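You operate a simulated robot arm through the tools that you are given. There is no shell and no other tool. Be economical: measure what you need, move in short steps, check, and stop when the job is done.

Carry out the task below with a simulated robot arm. There is one attempt and no reset: what you move stays moved.

TASK
Push the drawer two shut.

It is judged by the outcome, as a careful person would: the job done as asked, and still so three seconds after it is handed in. It fails if anything else is knocked over, pushed out of place, dropped, spilled or broken.

THE ROBOT
A 7-joint arm with a two-finger parallel gripper, fixed in place. Base frame: the origin is at the foot of the arm, x ahead of it, y to its left, z up. Lengths are in m, angles in degrees, forces in N, time in s.
With the tool pointing down near the work surface it reaches from about 0.16 to 0.66 m from the base axis. Its first joint turns from -66.0 to 66.0 degrees. Payload 2.4 kg.
Tool frame: the origin (TCP) lies between the finger pads and is the grasp point; the fingertips stand 0.03 m ahead of it; z points along the fingers, y is the line along which they close. The gripper opens to 0.094 m. The fingers are 0.028 m wide and 0.01 m thick; the gripper's body (0.05 by 0.096 m) begins 0.055 m behind the TCP.
Orientation is told as [roll, pitch, yaw] about the base's x, y, z axes, in that order, counted from this pose: with the fingers straight down and closing along the base's y, the tool's x points along the base's -x, its y along +y and its z along -z.

THE INTERFACE
- The arm moves only by the tool servo_tool. Its argument "commands" is a list of rows, each a list of 7 numbers: the closure, from 0 (fully open) to 1 (shut), then the shift along the tool's x, y, z in m, then the turn, a rotation vector about the tool's x, y, z in degrees. In form: [[jaw, x, y, z, rx, ry, rz], ...]. A call has 1 to 20 rows; each row shifts and turns the commanded pose from where the row before left it, along the tool's axes as they then stand. A row lasts 0.2 s, in which the tool goes at most 0.05 m and 8.6 degrees; a call with a longer step from one row to the next is refused whole, and so is a gripper value outside its range. A pose out of reach is approached as far as the arm can. The call stops where the force on the tool passes 40 N (or 10 N more than at its start, if that is more) or the arm is blocked; 0.2 s more then pass. The fingers move at their own pace (about 0.153 m/s each) and stop on an object; they squeeze with about 35 N. The grip force told is the motor's: it shows also when the fingers shut on nothing. Time passes only in rows, and 0.2 s behind the last, so rows that do not move let the fingers close. It gives the time, the measured TCP pose, the force on the tool (base axes), the opening and the grip force at its end, in the units of the frame above (readings bear some noise).
- Cameras (640 x 400 px; columns grow to the right, rows downward): "scene" is fixed at [0.0033, 0.4572, 1.4404]; the picture's right is [-0.96, -0.28, 0.00], its down [-0.17, 0.57, -0.80] and it looks along [0.23, -0.77, -0.60] (base axes); focal length 341 px, centre (320, 200). "wrist" rides on the gripper at [-0.037, 0, -0.058] in the tool frame; the picture's right is [0.00, -1.00, 0.00], its down [0.97, 0.00, -0.24] and it looks along [0.24, 0.00, 0.97] (tool axes); focal length 218 px, centre (320, 200).
- snapshot(camera): a new picture of that camera. No time passes.
- probe_pixels(camera, pixels): there is no depth. For up to 12 entries [column, row, z] of the newest picture of that camera ("zoom" is the newest enlarged one), the place [x, y] in the base frame at which the ray of that pixel passes the height z, good to about 0.002 m. No time passes.
- zoom(camera, box): a new picture of the part [left, top, right, bottom] of that camera's present view, enlarged. No time passes.
- close_job(): hands the job in; it is judged then, once.

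Work in short steps. Measure before you move; look again where a grasp or a placing could have gone wrong, and mend it. You have 60 turns and 30 pictures in all, the two below and enlarged ones among them. Open the gripper and draw the arm clear of the work before you hand the job in, unless the task says otherwise; then end with one line.

The tools are called by a JSON object that holds its "fn" and its "kwargs". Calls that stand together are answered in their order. servo_tool: Moves the arm, as the interface text tells. Its arguments: {"type":"object","properties":{"commands":{"type":"array","items":{"type":"array","items":{"type":"number"}}}},"required":["commands"]} The other tools are called the same way: snapshot (camera) takes a picture; probe_pixels (camera, pixels) gives the place at which the rays of pixels pass given heights; zoom (camera, box) takes an enlarged picture of a part of a camera's view; close_job () hands the job in.

At the start:

```text
time_s: 0.0
tcp_pos: [0.2948, -0.2425, 1.0555]
tcp_rot: [0.0, 0.1, -0.1]
contact_force: [0.4, -0.3, -0.1]
grip_width: 0.0942
grip_force: 0.0
```

scene: 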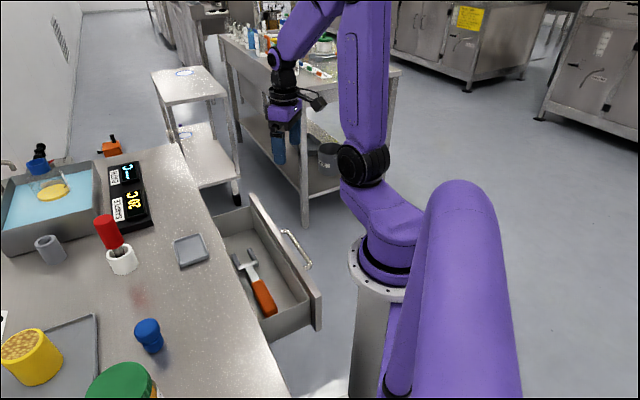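
wrist: 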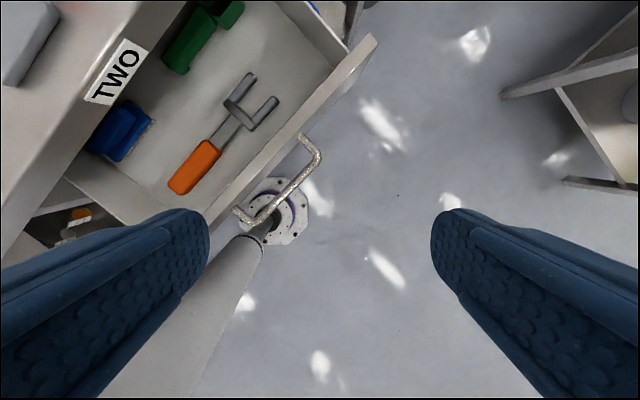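

The open drawer shows label TWO in the wrist view. I'll zoom and take measurements of the drawer front and handle.

{"fn": "zoom", "kwargs": {"camera": "scene", "box": [160, 170, 360, 350]}}

{"fn": "probe_pixels", "kwargs": {"camera": "scene", "pixels": [[252, 196, 0.7], [320, 297, 0.7], [285, 232, 0.66], [310, 266, 0.66], [213, 214, 0.7], [265, 345, 0.715], [180, 143, 0.715], [290, 395, 0.715], [252, 196, 0.65], [320, 297, 0.65]]}}

{"fn": "probe_pixels", "kwargs": {"camera": "wrist", "pixels": [[372, 38, 0.7], [210, 222, 0.7], [305, 138, 0.66], [237, 211, 0.66], [372, 38, 0.65], [210, 222, 0.65], [192, 5, 0.715], [30, 230, 0.715]]}}

```text
2.22 times, centred on (260, 260) of scene
```

zoom: 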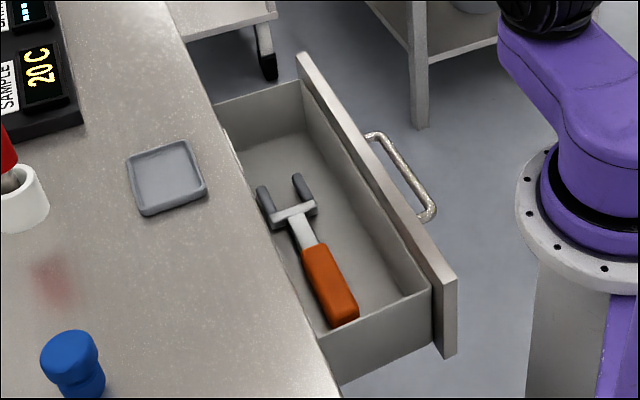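

```text
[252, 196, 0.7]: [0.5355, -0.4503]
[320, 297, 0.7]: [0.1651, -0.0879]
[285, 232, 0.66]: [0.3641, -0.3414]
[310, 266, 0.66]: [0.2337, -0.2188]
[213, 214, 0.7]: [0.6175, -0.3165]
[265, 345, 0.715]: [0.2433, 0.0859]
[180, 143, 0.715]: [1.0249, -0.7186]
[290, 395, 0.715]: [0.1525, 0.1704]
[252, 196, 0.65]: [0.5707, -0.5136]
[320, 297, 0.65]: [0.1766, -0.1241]
```

```text
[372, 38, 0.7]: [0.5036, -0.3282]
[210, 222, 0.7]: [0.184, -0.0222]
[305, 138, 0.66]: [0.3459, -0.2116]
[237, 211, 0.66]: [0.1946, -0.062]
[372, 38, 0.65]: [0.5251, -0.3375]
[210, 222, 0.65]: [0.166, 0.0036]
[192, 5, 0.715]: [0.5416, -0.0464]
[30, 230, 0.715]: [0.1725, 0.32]
```

The two cameras disagree at those heights, so I'll triangulate with several matched features at two heights.

{"fn": "probe_pixels", "kwargs": {"camera": "scene", "pixels": [[249, 194, 0.8], [249, 194, 0.7], [286, 232, 0.8], [286, 232, 0.7], [310, 267, 0.8], [310, 267, 0.7], [320, 296, 0.8], [320, 296, 0.7], [207, 264, 0.8], [207, 264, 0.715], [268, 313, 0.7], [268, 313, 0.6]]}}

{"fn": "probe_pixels", "kwargs": {"camera": "wrist", "pixels": [[376, 38, 0.8], [376, 38, 0.7], [318, 155, 0.8], [318, 155, 0.7], [248, 225, 0.8], [248, 225, 0.7], [185, 5, 0.8], [185, 5, 0.715], [60, 5, 0.8], [60, 5, 0.715], [178, 192, 0.7], [178, 192, 0.6]]}}

{"fn": "zoom", "kwargs": {"camera": "wrist", "box": [60, 0, 400, 240]}}

```text
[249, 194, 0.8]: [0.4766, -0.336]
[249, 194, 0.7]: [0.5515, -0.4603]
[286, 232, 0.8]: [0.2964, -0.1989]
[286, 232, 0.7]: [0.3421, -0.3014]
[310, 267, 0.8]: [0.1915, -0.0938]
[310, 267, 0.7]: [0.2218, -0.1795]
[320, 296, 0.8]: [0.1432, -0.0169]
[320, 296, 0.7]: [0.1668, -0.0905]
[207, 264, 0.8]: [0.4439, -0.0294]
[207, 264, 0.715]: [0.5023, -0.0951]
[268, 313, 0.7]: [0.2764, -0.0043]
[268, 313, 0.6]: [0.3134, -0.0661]
```

```text
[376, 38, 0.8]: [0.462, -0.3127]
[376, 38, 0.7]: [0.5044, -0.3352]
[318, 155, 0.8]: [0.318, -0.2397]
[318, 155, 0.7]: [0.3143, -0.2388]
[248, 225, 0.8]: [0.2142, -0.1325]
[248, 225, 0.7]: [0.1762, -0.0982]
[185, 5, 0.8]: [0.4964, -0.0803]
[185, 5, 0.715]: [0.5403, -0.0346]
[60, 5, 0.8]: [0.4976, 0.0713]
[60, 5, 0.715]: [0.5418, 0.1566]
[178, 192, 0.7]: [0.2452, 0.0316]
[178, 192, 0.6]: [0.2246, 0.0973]
```

```text
1.67 times, centred on (230, 120) of wrist
```

zoom: 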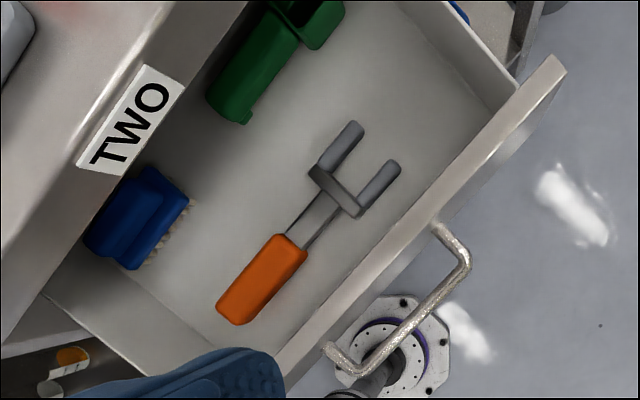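

Triangulated, the handle bar runs from about (0.316,-0.24) to (0.20,-0.123) at z≈0.76. The drawer front top is at z≈0.82, and the closing direction is about (0.70,0.72). I'll shut the fingers, go to the robot side of the handle while still high, and turn to yaw 46°.

{"fn": "servo_tool", "kwargs": {"commands": [[1, 0.036, 0.0135, 0, 0, 0, 0], [1, 0.036, 0.0135, 0, 0, 0, 0], [1, 0, 0, 0, 0, 0, -8], [1, 0, 0, 0, 0, 0, -8], [1, 0, 0, 0, 0, 0, -8], [1, 0, 0, 0, 0, 0, -8], [1, 0, 0, 0, 0, 0, -7], [1, 0, 0, 0, 0, 0, -7], [1, 0, 0, 0, 0, 0, 0]]}}

{"fn": "snapshot", "kwargs": {"camera": "wrist"}}

```text
time_s: 2.0
tcp_pos: [0.225, -0.2166, 1.0565]
tcp_rot: [0.0, -0.1, 46.1]
contact_force: [0.5, 0.6, 0.1]
grip_width: 0.0002
grip_force: 33.1
```

```text
25 pictures are left
```

wrist: 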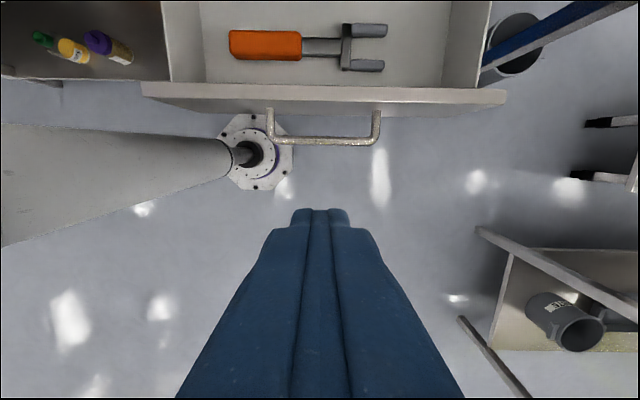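

Front edge is now horizontal in the wrist view (yaw right); bar at row ~143, columns 275–375. Probing it and the floor of approach.

{"fn": "probe_pixels", "kwargs": {"camera": "wrist", "pixels": [[325, 146, 0.76], [270, 143, 0.76], [378, 143, 0.76], [325, 98, 0.82], [145, 97, 0.82], [505, 104, 0.82]]}}

{"fn": "servo_tool", "kwargs": {"commands": [[1, 0, 0, 0.05, 0, 0, 0], [1, 0, 0, 0.05, 0, 0, 0], [1, 0, 0, 0.03, 0, 0, 0], [1, 0, 0, 0, 0, 0, 0]]}}

{"fn": "snapshot", "kwargs": {"camera": "wrist"}}

{"fn": "snapshot", "kwargs": {"camera": "scene"}}

```text
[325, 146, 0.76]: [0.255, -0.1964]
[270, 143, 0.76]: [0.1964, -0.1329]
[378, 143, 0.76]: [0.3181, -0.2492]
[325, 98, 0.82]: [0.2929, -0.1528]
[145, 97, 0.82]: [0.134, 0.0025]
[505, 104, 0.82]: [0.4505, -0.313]
```

```text
time_s: 3.0
tcp_pos: [0.2414, -0.2288, 0.9312]
tcp_rot: [0.1, 0.0, 46.1]
contact_force: [0.4, -0.4, 0.3]
grip_width: 0.0
grip_force: 32.7
out of reach, approached as far as the arm can: row 1, 2, 3
```

```text
24 pictures are left
```

wrist: 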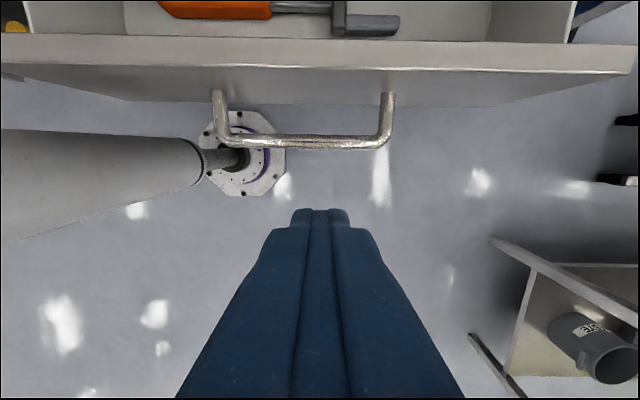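

```text
23 pictures are left
```

scene: 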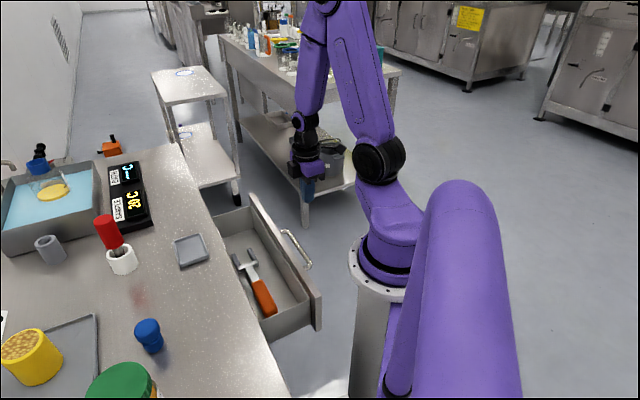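

The arm hit its inner reach limit and drifted outward to radius 0.33. I'll slide toward the far end of the handle (tool −y), where the radius is larger, then descend and check.

{"fn": "servo_tool", "kwargs": {"commands": [[1, 0.005, -0.03, 0, 0, 0, 0], [1, 0.005, -0.03, 0, 0, 0, 0], [1, 0, 0, 0.04, 0, 0, 0], [1, 0, 0, 0, 0, 0, 0]]}}

{"fn": "snapshot", "kwargs": {"camera": "wrist"}}

```text
time_s: 4.0
tcp_pos: [0.2781, -0.2767, 0.8878]
tcp_rot: [0.0, -0.1, 45.9]
contact_force: [0.4, 0.1, -0.1]
grip_width: 0.0
grip_force: 32.8
```

```text
22 pictures are left
```

wrist: 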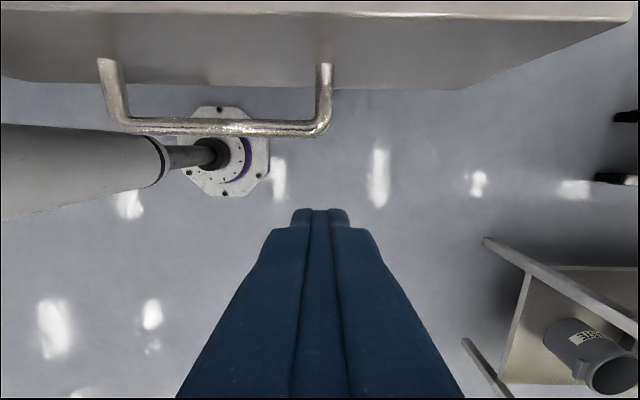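

The handle's right corner is at column ~322, in line with the fingers, and this pose is reachable. I'll descend and shift inward along the bar.

{"fn": "servo_tool", "kwargs": {"commands": [[1, 0, 0.01, 0.04, 0, 0, 0], [1, 0, 0.01, 0.04, 0, 0, 0], [1, 0, 0, 0.04, 0, 0, 0], [1, 0, 0, 0, 0, 0, 0]]}}

{"fn": "snapshot", "kwargs": {"camera": "wrist"}}

{"fn": "zoom", "kwargs": {"camera": "scene", "box": [160, 120, 400, 330]}}

```text
time_s: 5.0
tcp_pos: [0.2599, -0.2641, 0.7692]
tcp_rot: [-0.1, 0.0, 46.0]
contact_force: [-0.3, -0.4, 0.3]
grip_width: 0.0002
grip_force: 32.6
```

```text
21 pictures are left
```

wrist: 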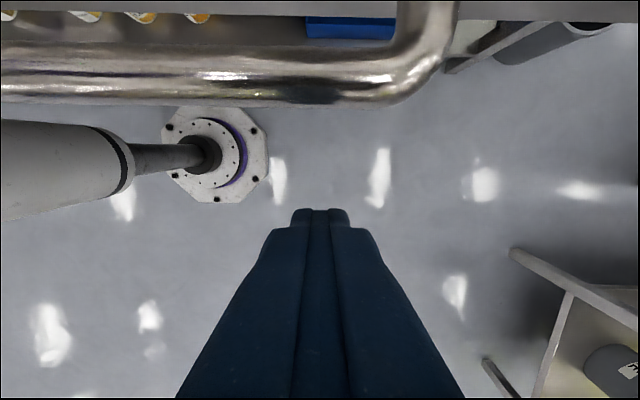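

```text
1.90 times, centred on (280, 225) of scene
```

zoom: 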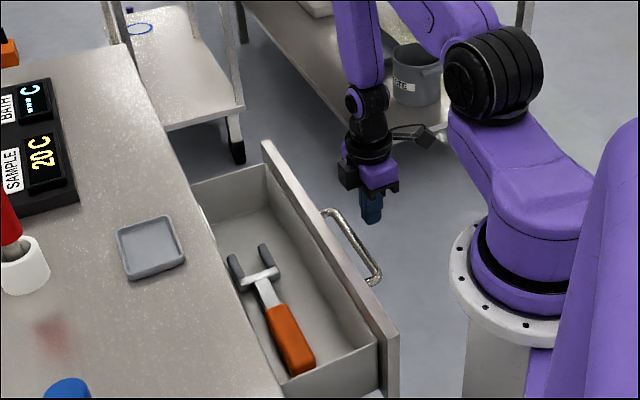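

Fingers are at bar height and centred on the bar's right half. I'll start pushing gently along tool −x.

{"fn": "servo_tool", "kwargs": {"commands": [[1, -0.015, 0, 0, 0, 0, 0], [1, -0.015, 0, 0, 0, 0, 0], [1, -0.01, 0, 0, 0, 0, 0], [1, -0.01, 0, 0, 0, 0, 0], [1, -0.01, 0, 0, 0, 0, 0], [1, -0.01, 0, 0, 0, 0, 0]]}}

{"fn": "zoom", "kwargs": {"camera": "scene", "box": [160, 120, 400, 330]}}

{"fn": "snapshot", "kwargs": {"camera": "wrist"}}

```text
time_s: 6.4
tcp_pos: [0.3138, -0.2115, 0.7691]
tcp_rot: [0.0, 0.0, 46.0]
contact_force: [0.6, 0.3, -0.4]
grip_width: 0.0
grip_force: 32.9
```

```text
1.90 times, centred on (280, 225) of scene
```

zoom: 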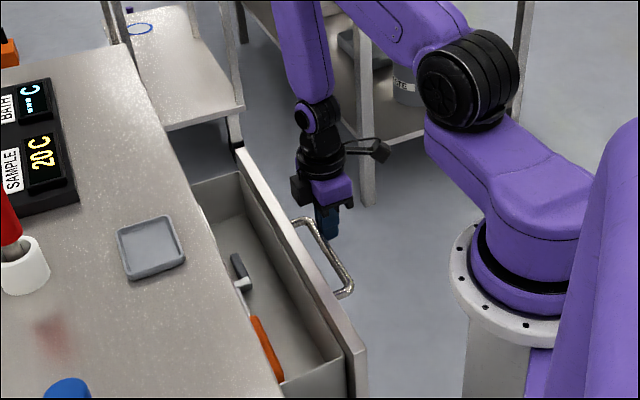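

```text
18 pictures are left
```

wrist: 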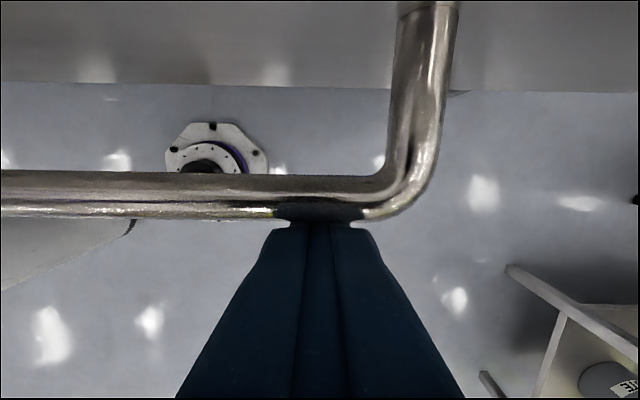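

Contact is good and the drawer is sliding freely. I'll continue slowly.

{"fn": "servo_tool", "kwargs": {"commands": [[1, -0.01, 0, 0, 0, 0, 0], [1, -0.01, 0, 0, 0, 0, 0], [1, -0.01, 0, 0, 0, 0, 0], [1, -0.01, 0, 0, 0, 0, 0], [1, -0.01, 0, 0, 0, 0, 0], [1, -0.01, 0, 0, 0, 0, 0], [1, -0.01, 0, 0, 0, 0, 0]]}}

{"fn": "zoom", "kwargs": {"camera": "scene", "box": [160, 120, 400, 330]}}

```text
time_s: 8.0
tcp_pos: [0.3627, -0.1624, 0.7698]
tcp_rot: [-0.1, 0.1, 46.0]
contact_force: [0.1, -0.3, 0.4]
grip_width: 0.0
grip_force: 32.8
```

```text
1.90 times, centred on (280, 225) of scene
```

zoom: 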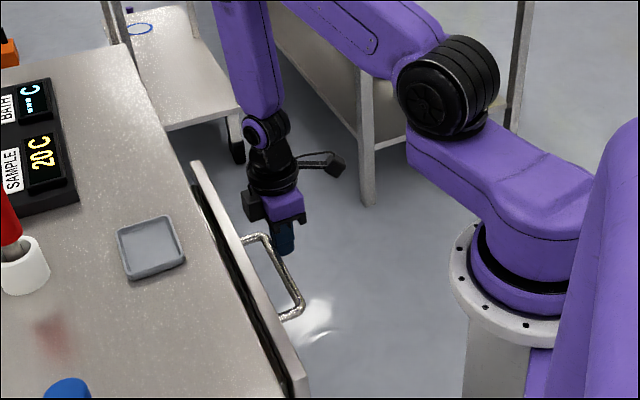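

A gap of a few cm is left. I'll check the clearance ahead of the gripper from the wrist view and push another 2 cm.

{"fn": "servo_tool", "kwargs": {"commands": [[1, -0.008, 0, 0, 0, 0, 0], [1, -0.008, 0, 0, 0, 0, 0], [1, -0.006, 0, 0, 0, 0, 0]]}}

{"fn": "zoom", "kwargs": {"camera": "scene", "box": [200, 150, 320, 300]}}

{"fn": "snapshot", "kwargs": {"camera": "wrist"}}

```text
time_s: 8.8
tcp_pos: [0.3786, -0.1455, 0.7699]
tcp_rot: [0.0, 0.0, 46.0]
contact_force: [0.2, 0.1, 0.4]
grip_width: 0.0001
grip_force: 33.3
```

```text
2.67 times, centred on (260, 225) of scene
```

zoom: 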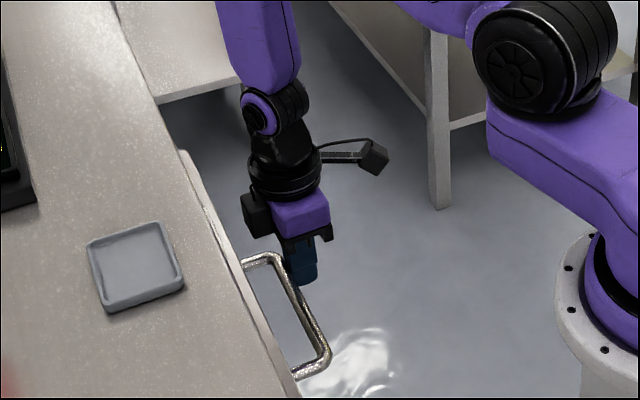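

```text
15 pictures are left
```

wrist: 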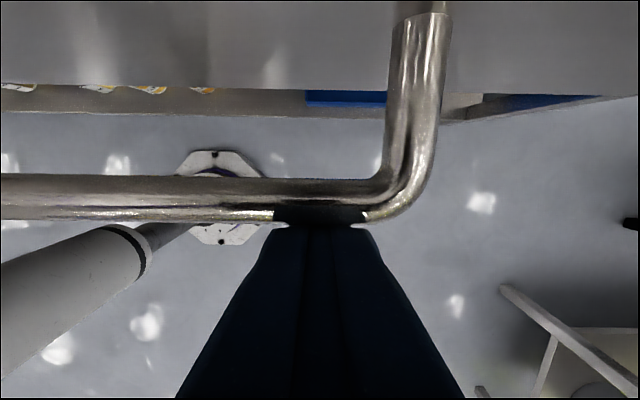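

It looks nearly flush, with the gripper clear of the bench. I'll creep in until it blocks or the force rises.

{"fn": "servo_tool", "kwargs": {"commands": [[1, -0.004, 0, 0, 0, 0, 0], [1, -0.004, 0, 0, 0, 0, 0], [1, -0.004, 0, 0, 0, 0, 0], [1, -0.004, 0, 0, 0, 0, 0], [1, -0.004, 0, 0, 0, 0, 0]]}}

{"fn": "zoom", "kwargs": {"camera": "scene", "box": [200, 150, 320, 300]}}

```text
time_s: 10.0
tcp_pos: [0.3907, -0.1312, 0.7697]
tcp_rot: [-0.1, 0.1, 46.0]
contact_force: [0.1, -0.1, 0.4]
grip_width: 0.0
grip_force: 33.3
```

```text
2.67 times, centred on (260, 225) of scene
```

zoom: 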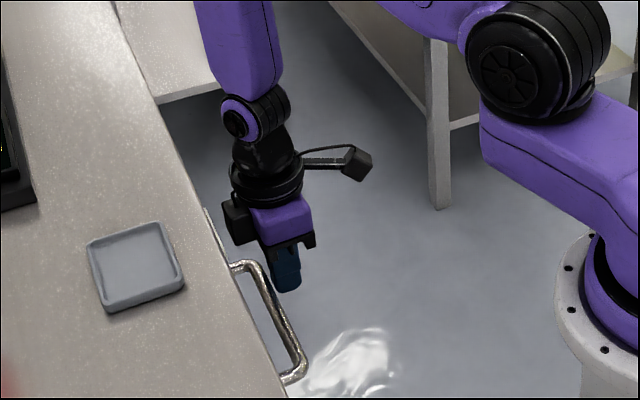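

The drawer is still sliding and not yet at its stop, and the camera block is nearing the bench edge. I'll back off slightly, lean the gripper body away from the bench by 16°, and look.

{"fn": "servo_tool", "kwargs": {"commands": [[1, 0.012, 0, 0, 0, 0, 0], [1, 0, 0, 0, 0, -8, 0], [1, 0, 0, 0, 0, -8, 0], [1, 0, 0, 0, 0, 0, 0]]}}

{"fn": "snapshot", "kwargs": {"camera": "wrist"}}

{"fn": "zoom", "kwargs": {"camera": "scene", "box": [200, 150, 320, 300]}}

```text
time_s: 11.0
tcp_pos: [0.3818, -0.1397, 0.7697]
tcp_rot: [0.0, -16.2, 45.9]
contact_force: [0.4, 0.3, 0.4]
grip_width: 0.0001
grip_force: 33.2
```

```text
13 pictures are left
```

wrist: 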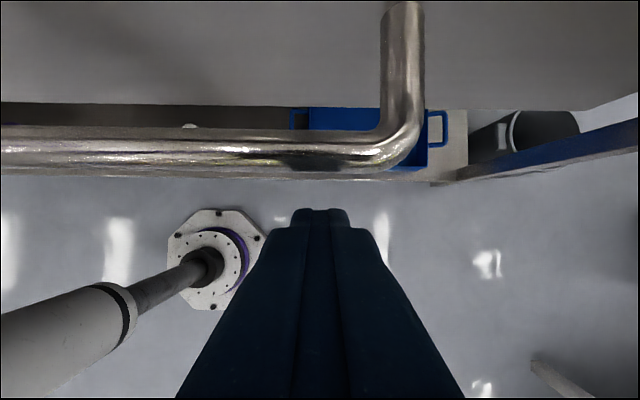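

```text
2.67 times, centred on (260, 225) of scene
```

zoom: 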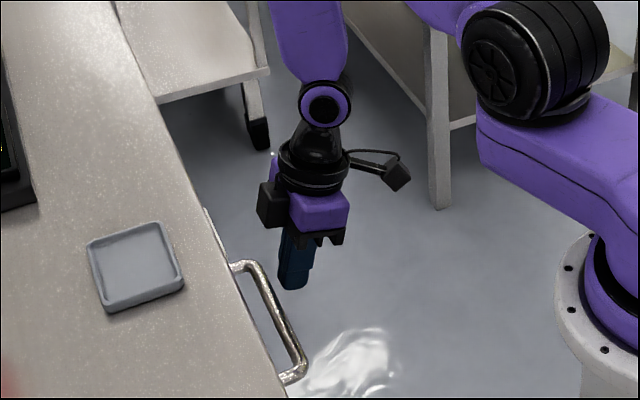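

The gripper body is now leaned away. I'll push horizontally in the tilted frame in 4–5 mm steps until it blocks.

{"fn": "servo_tool", "kwargs": {"commands": [[1, -0.0048, 0, 0.0014, 0, 0, 0], [1, -0.0048, 0, 0.0014, 0, 0, 0], [1, -0.0048, 0, 0.0014, 0, 0, 0], [1, -0.0038, 0, 0.0011, 0, 0, 0], [1, -0.0038, 0, 0.0011, 0, 0, 0], [1, -0.0038, 0, 0.0011, 0, 0, 0]]}}

{"fn": "zoom", "kwargs": {"camera": "scene", "box": [200, 150, 320, 300]}}

```text
time_s: 12.3
tcp_pos: [0.3938, -0.1281, 0.7682]
tcp_rot: [0.6, -15.1, 44.9]
contact_force: [-2.0, -2.9, -1.0]
grip_width: 0.0
grip_force: 33.5
stopped in row 6: the force on the tool passed its limit (the readings are from after the stop); the commanded pose is now the measured one
```

```text
2.67 times, centred on (260, 225) of scene
```

zoom: 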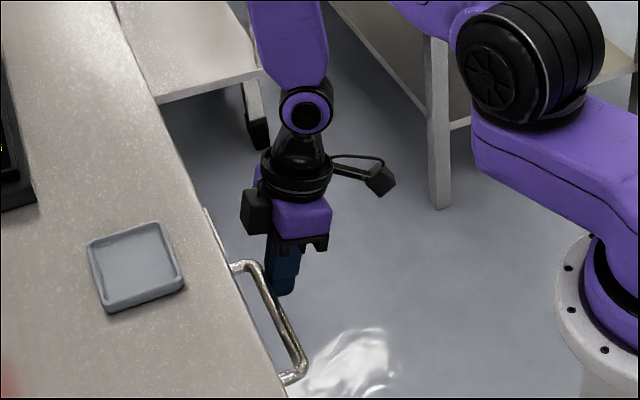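

The force limit tripped with the drawer at its end. I'll back away and rise, then inspect for any gap with the wrist camera.

{"fn": "servo_tool", "kwargs": {"commands": [[1, 0.03, 0, -0.009, 0, 0, 0], [1, 0.03, 0, -0.009, 0, 0, 0], [1, 0, 0, 0, 0, 8, 0], [1, 0, 0, 0, 0, 8, 0], [1, 0, 0, -0.045, 0, 0, 0], [1, 0, 0, -0.045, 0, 0, 0], [1, 0, 0, -0.045, 0, 0, 0], [1, 0, 0, -0.045, 0, 0, 0], [1, 0, 0, -0.045, 0, 0, 0], [1, -0.04, 0, 0, 0, 0, 0], [1, -0.04, 0, 0, 0, 0, 0], [1, -0.04, 0, 0, 0, 0, 0], [1, 0, 0, 0, 0, 0, 0]]}}

{"fn": "snapshot", "kwargs": {"camera": "wrist"}}

{"fn": "snapshot", "kwargs": {"camera": "scene"}}

```text
time_s: 15.1
tcp_pos: [0.4375, -0.0842, 0.997]
tcp_rot: [0.7, 0.8, 45.1]
contact_force: [-0.1, 0.5, 0.1]
grip_width: 0.0
grip_force: 32.6
out of reach, approached as far as the arm can: row 6
```

```text
10 pictures are left
```

wrist: 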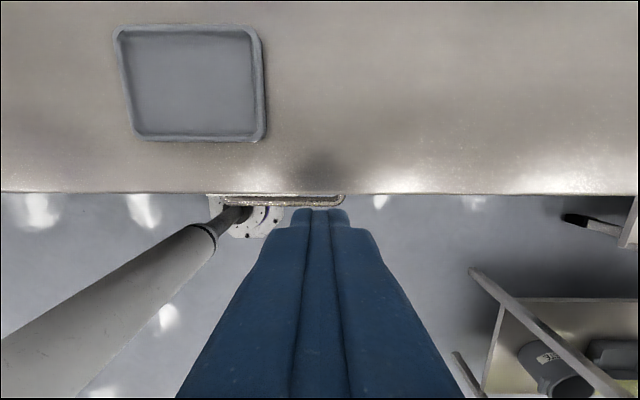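

```text
9 pictures are left
```

scene: 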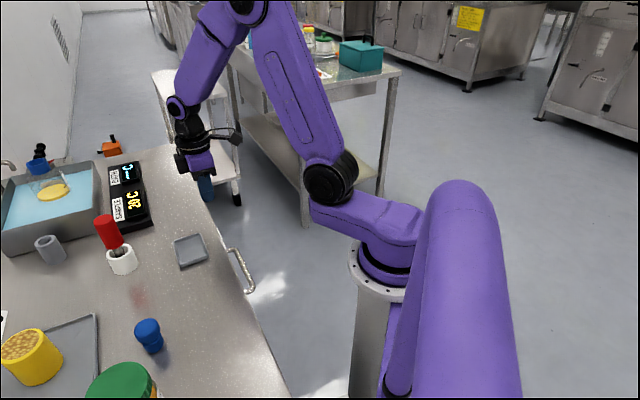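

The front is now under the bench overhang, so its gap can't be seen from above. I'll pull back and tilt the wrist camera to view the drawer face from the front.

{"fn": "servo_tool", "kwargs": {"commands": [[1, 0.04, -0.02, 0, 0, 0, 0], [1, 0.04, -0.02, 0, 0, 0, 0], [1, 0.04, -0.02, 0, 0, 0, 0], [1, 0, 0, 0, 0, -8, 0], [1, 0, 0, 0, 0, -8, 0], [1, 0, 0, 0, 0, -8, 0], [1, 0, 0, 0, 0, -8, 0], [1, 0, 0, 0, 0, -8, 0], [1, 0, 0, 0, 0, -8, 0], [1, 0, 0, 0, 0, -8, 0], [1, 0, 0, 0, 0, 0, 0]]}}

{"fn": "snapshot", "kwargs": {"camera": "wrist"}}

```text
time_s: 17.5
tcp_pos: [0.3954, -0.215, 0.9956]
tcp_rot: [0.8, -55.3, 44.4]
contact_force: [0.2, -0.5, 0.2]
grip_width: 0.0
grip_force: 32.5
```

```text
8 pictures are left
```

wrist: 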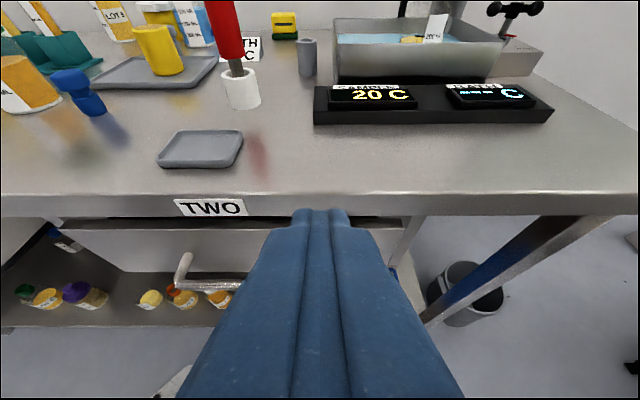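

{"fn": "zoom", "kwargs": {"camera": "wrist", "box": [30, 180, 300, 330]}}

{"fn": "zoom", "kwargs": {"camera": "wrist", "box": [340, 190, 460, 270]}}

```text
2.37 times, centred on (165, 255) of wrist
```

zoom: 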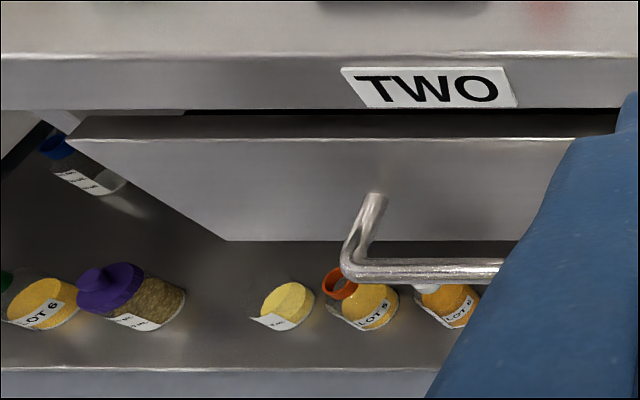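

```text
5.00 times, centred on (400, 230) of wrist
```

zoom: 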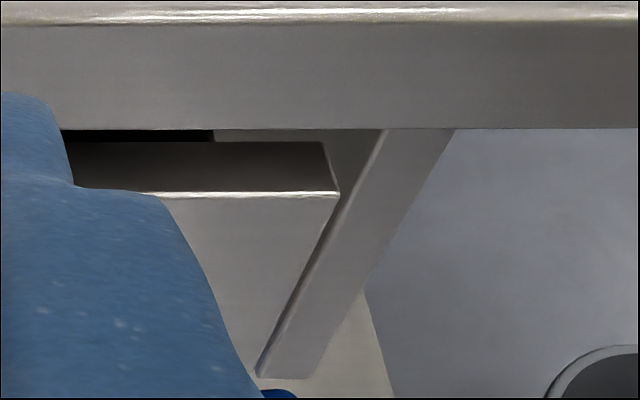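

The drawer face sits just under the edge, but the seam behind it isn't clear. I'll move sideways past its right end to view the seam from the side.

{"fn": "servo_tool", "kwargs": {"commands": [[1, 0, -0.045, 0, 0, 0, 0], [1, 0, -0.045, 0, 0, 0, 0], [1, 0, -0.045, 0, 0, 0, 0], [1, 0, -0.04, 0, 0, 0, 0], [1, 0.03, 0, 0.02, 0, 0, 0], [1, 0.03, 0, 0.02, 0, 0, 0], [1, 0, 0, 0, 0, 0, 0]]}}

{"fn": "snapshot", "kwargs": {"camera": "wrist"}}

```text
time_s: 19.1
tcp_pos: [0.5212, -0.3398, 0.9176]
tcp_rot: [0.9, -55.3, 44.3]
contact_force: [1.0, 0.2, -0.5]
grip_width: 0.0001
grip_force: 32.6
```

```text
5 pictures are left
```

wrist: 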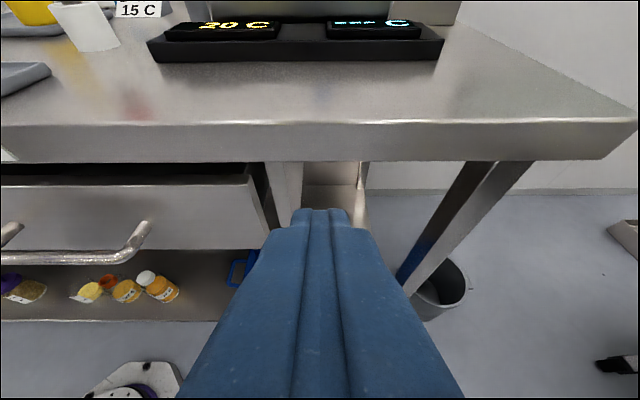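

{"fn": "zoom", "kwargs": {"camera": "wrist", "box": [160, 140, 320, 240]}}

```text
4.00 times, centred on (240, 190) of wrist
```

zoom: 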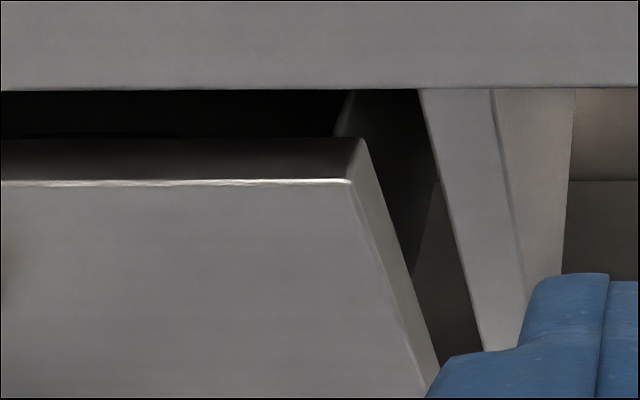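

{"fn": "probe_pixels", "kwargs": {"camera": "zoom", "pixels": [[350, 182, 0.82], [360, 140, 0.82], [0, 184, 0.82], [350, 88, 0.83], [450, 88, 0.83], [350, 88, 0.84], [490, 300, 0.76]]}}

{"fn": "probe_pixels", "kwargs": {"camera": "wrist", "pixels": [[250, 123, 0.86], [250, 123, 0.88], [250, 160, 0.83], [250, 160, 0.85], [120, 262, 0.77]]}}

```text
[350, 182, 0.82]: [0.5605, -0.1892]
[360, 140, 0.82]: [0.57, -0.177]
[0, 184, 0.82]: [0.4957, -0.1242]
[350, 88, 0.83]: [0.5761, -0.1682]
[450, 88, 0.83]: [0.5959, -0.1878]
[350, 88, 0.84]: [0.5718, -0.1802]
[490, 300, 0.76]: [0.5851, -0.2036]
```

```text
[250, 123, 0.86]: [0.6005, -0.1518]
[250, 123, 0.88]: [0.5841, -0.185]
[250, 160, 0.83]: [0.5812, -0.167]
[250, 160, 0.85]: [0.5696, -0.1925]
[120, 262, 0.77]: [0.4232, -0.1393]
```

The probed bar face is at n≈0.194, which matches the hard-stop pose (0.18 plus 0.014 half finger width), so the drawer has not bounced back. The front is flush beneath the bench edge and the stop was firm. I'll open the gripper and back clear.

{"fn": "servo_tool", "kwargs": {"commands": [[1, 0, 0, -0.04, 0, 0, 0], [1, 0, 0, -0.04, 0, 0, 0], [0, 0, 0, 0, 0, 0, 0], [0, 0, 0, 0, 0, 0, 0], [0, 0, 0, 0, 0, 0, 0]]}}

{"fn": "snapshot", "kwargs": {"camera": "scene"}}

```text
time_s: 20.3
tcp_pos: [0.4763, -0.3873, 0.9629]
tcp_rot: [1.0, -55.2, 44.3]
contact_force: [-0.4, -0.4, 0.3]
grip_width: 0.0938
grip_force: 0.1
```

```text
3 pictures are left
```

scene: 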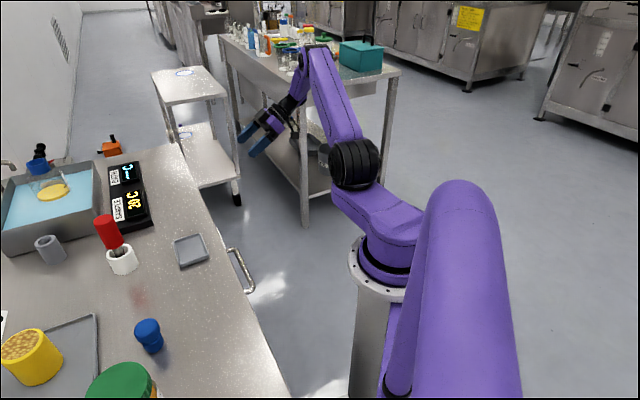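

The drawer is shut, the bench items look undisturbed, and the arm is clear with the gripper open, so I'm handing in.

{"fn": "close_job", "kwargs": {}}

```text
The job is handed in.
```

Drawer two is pushed in to its stop, the items on the bench look undisturbed, and the arm is clear with the gripper open.
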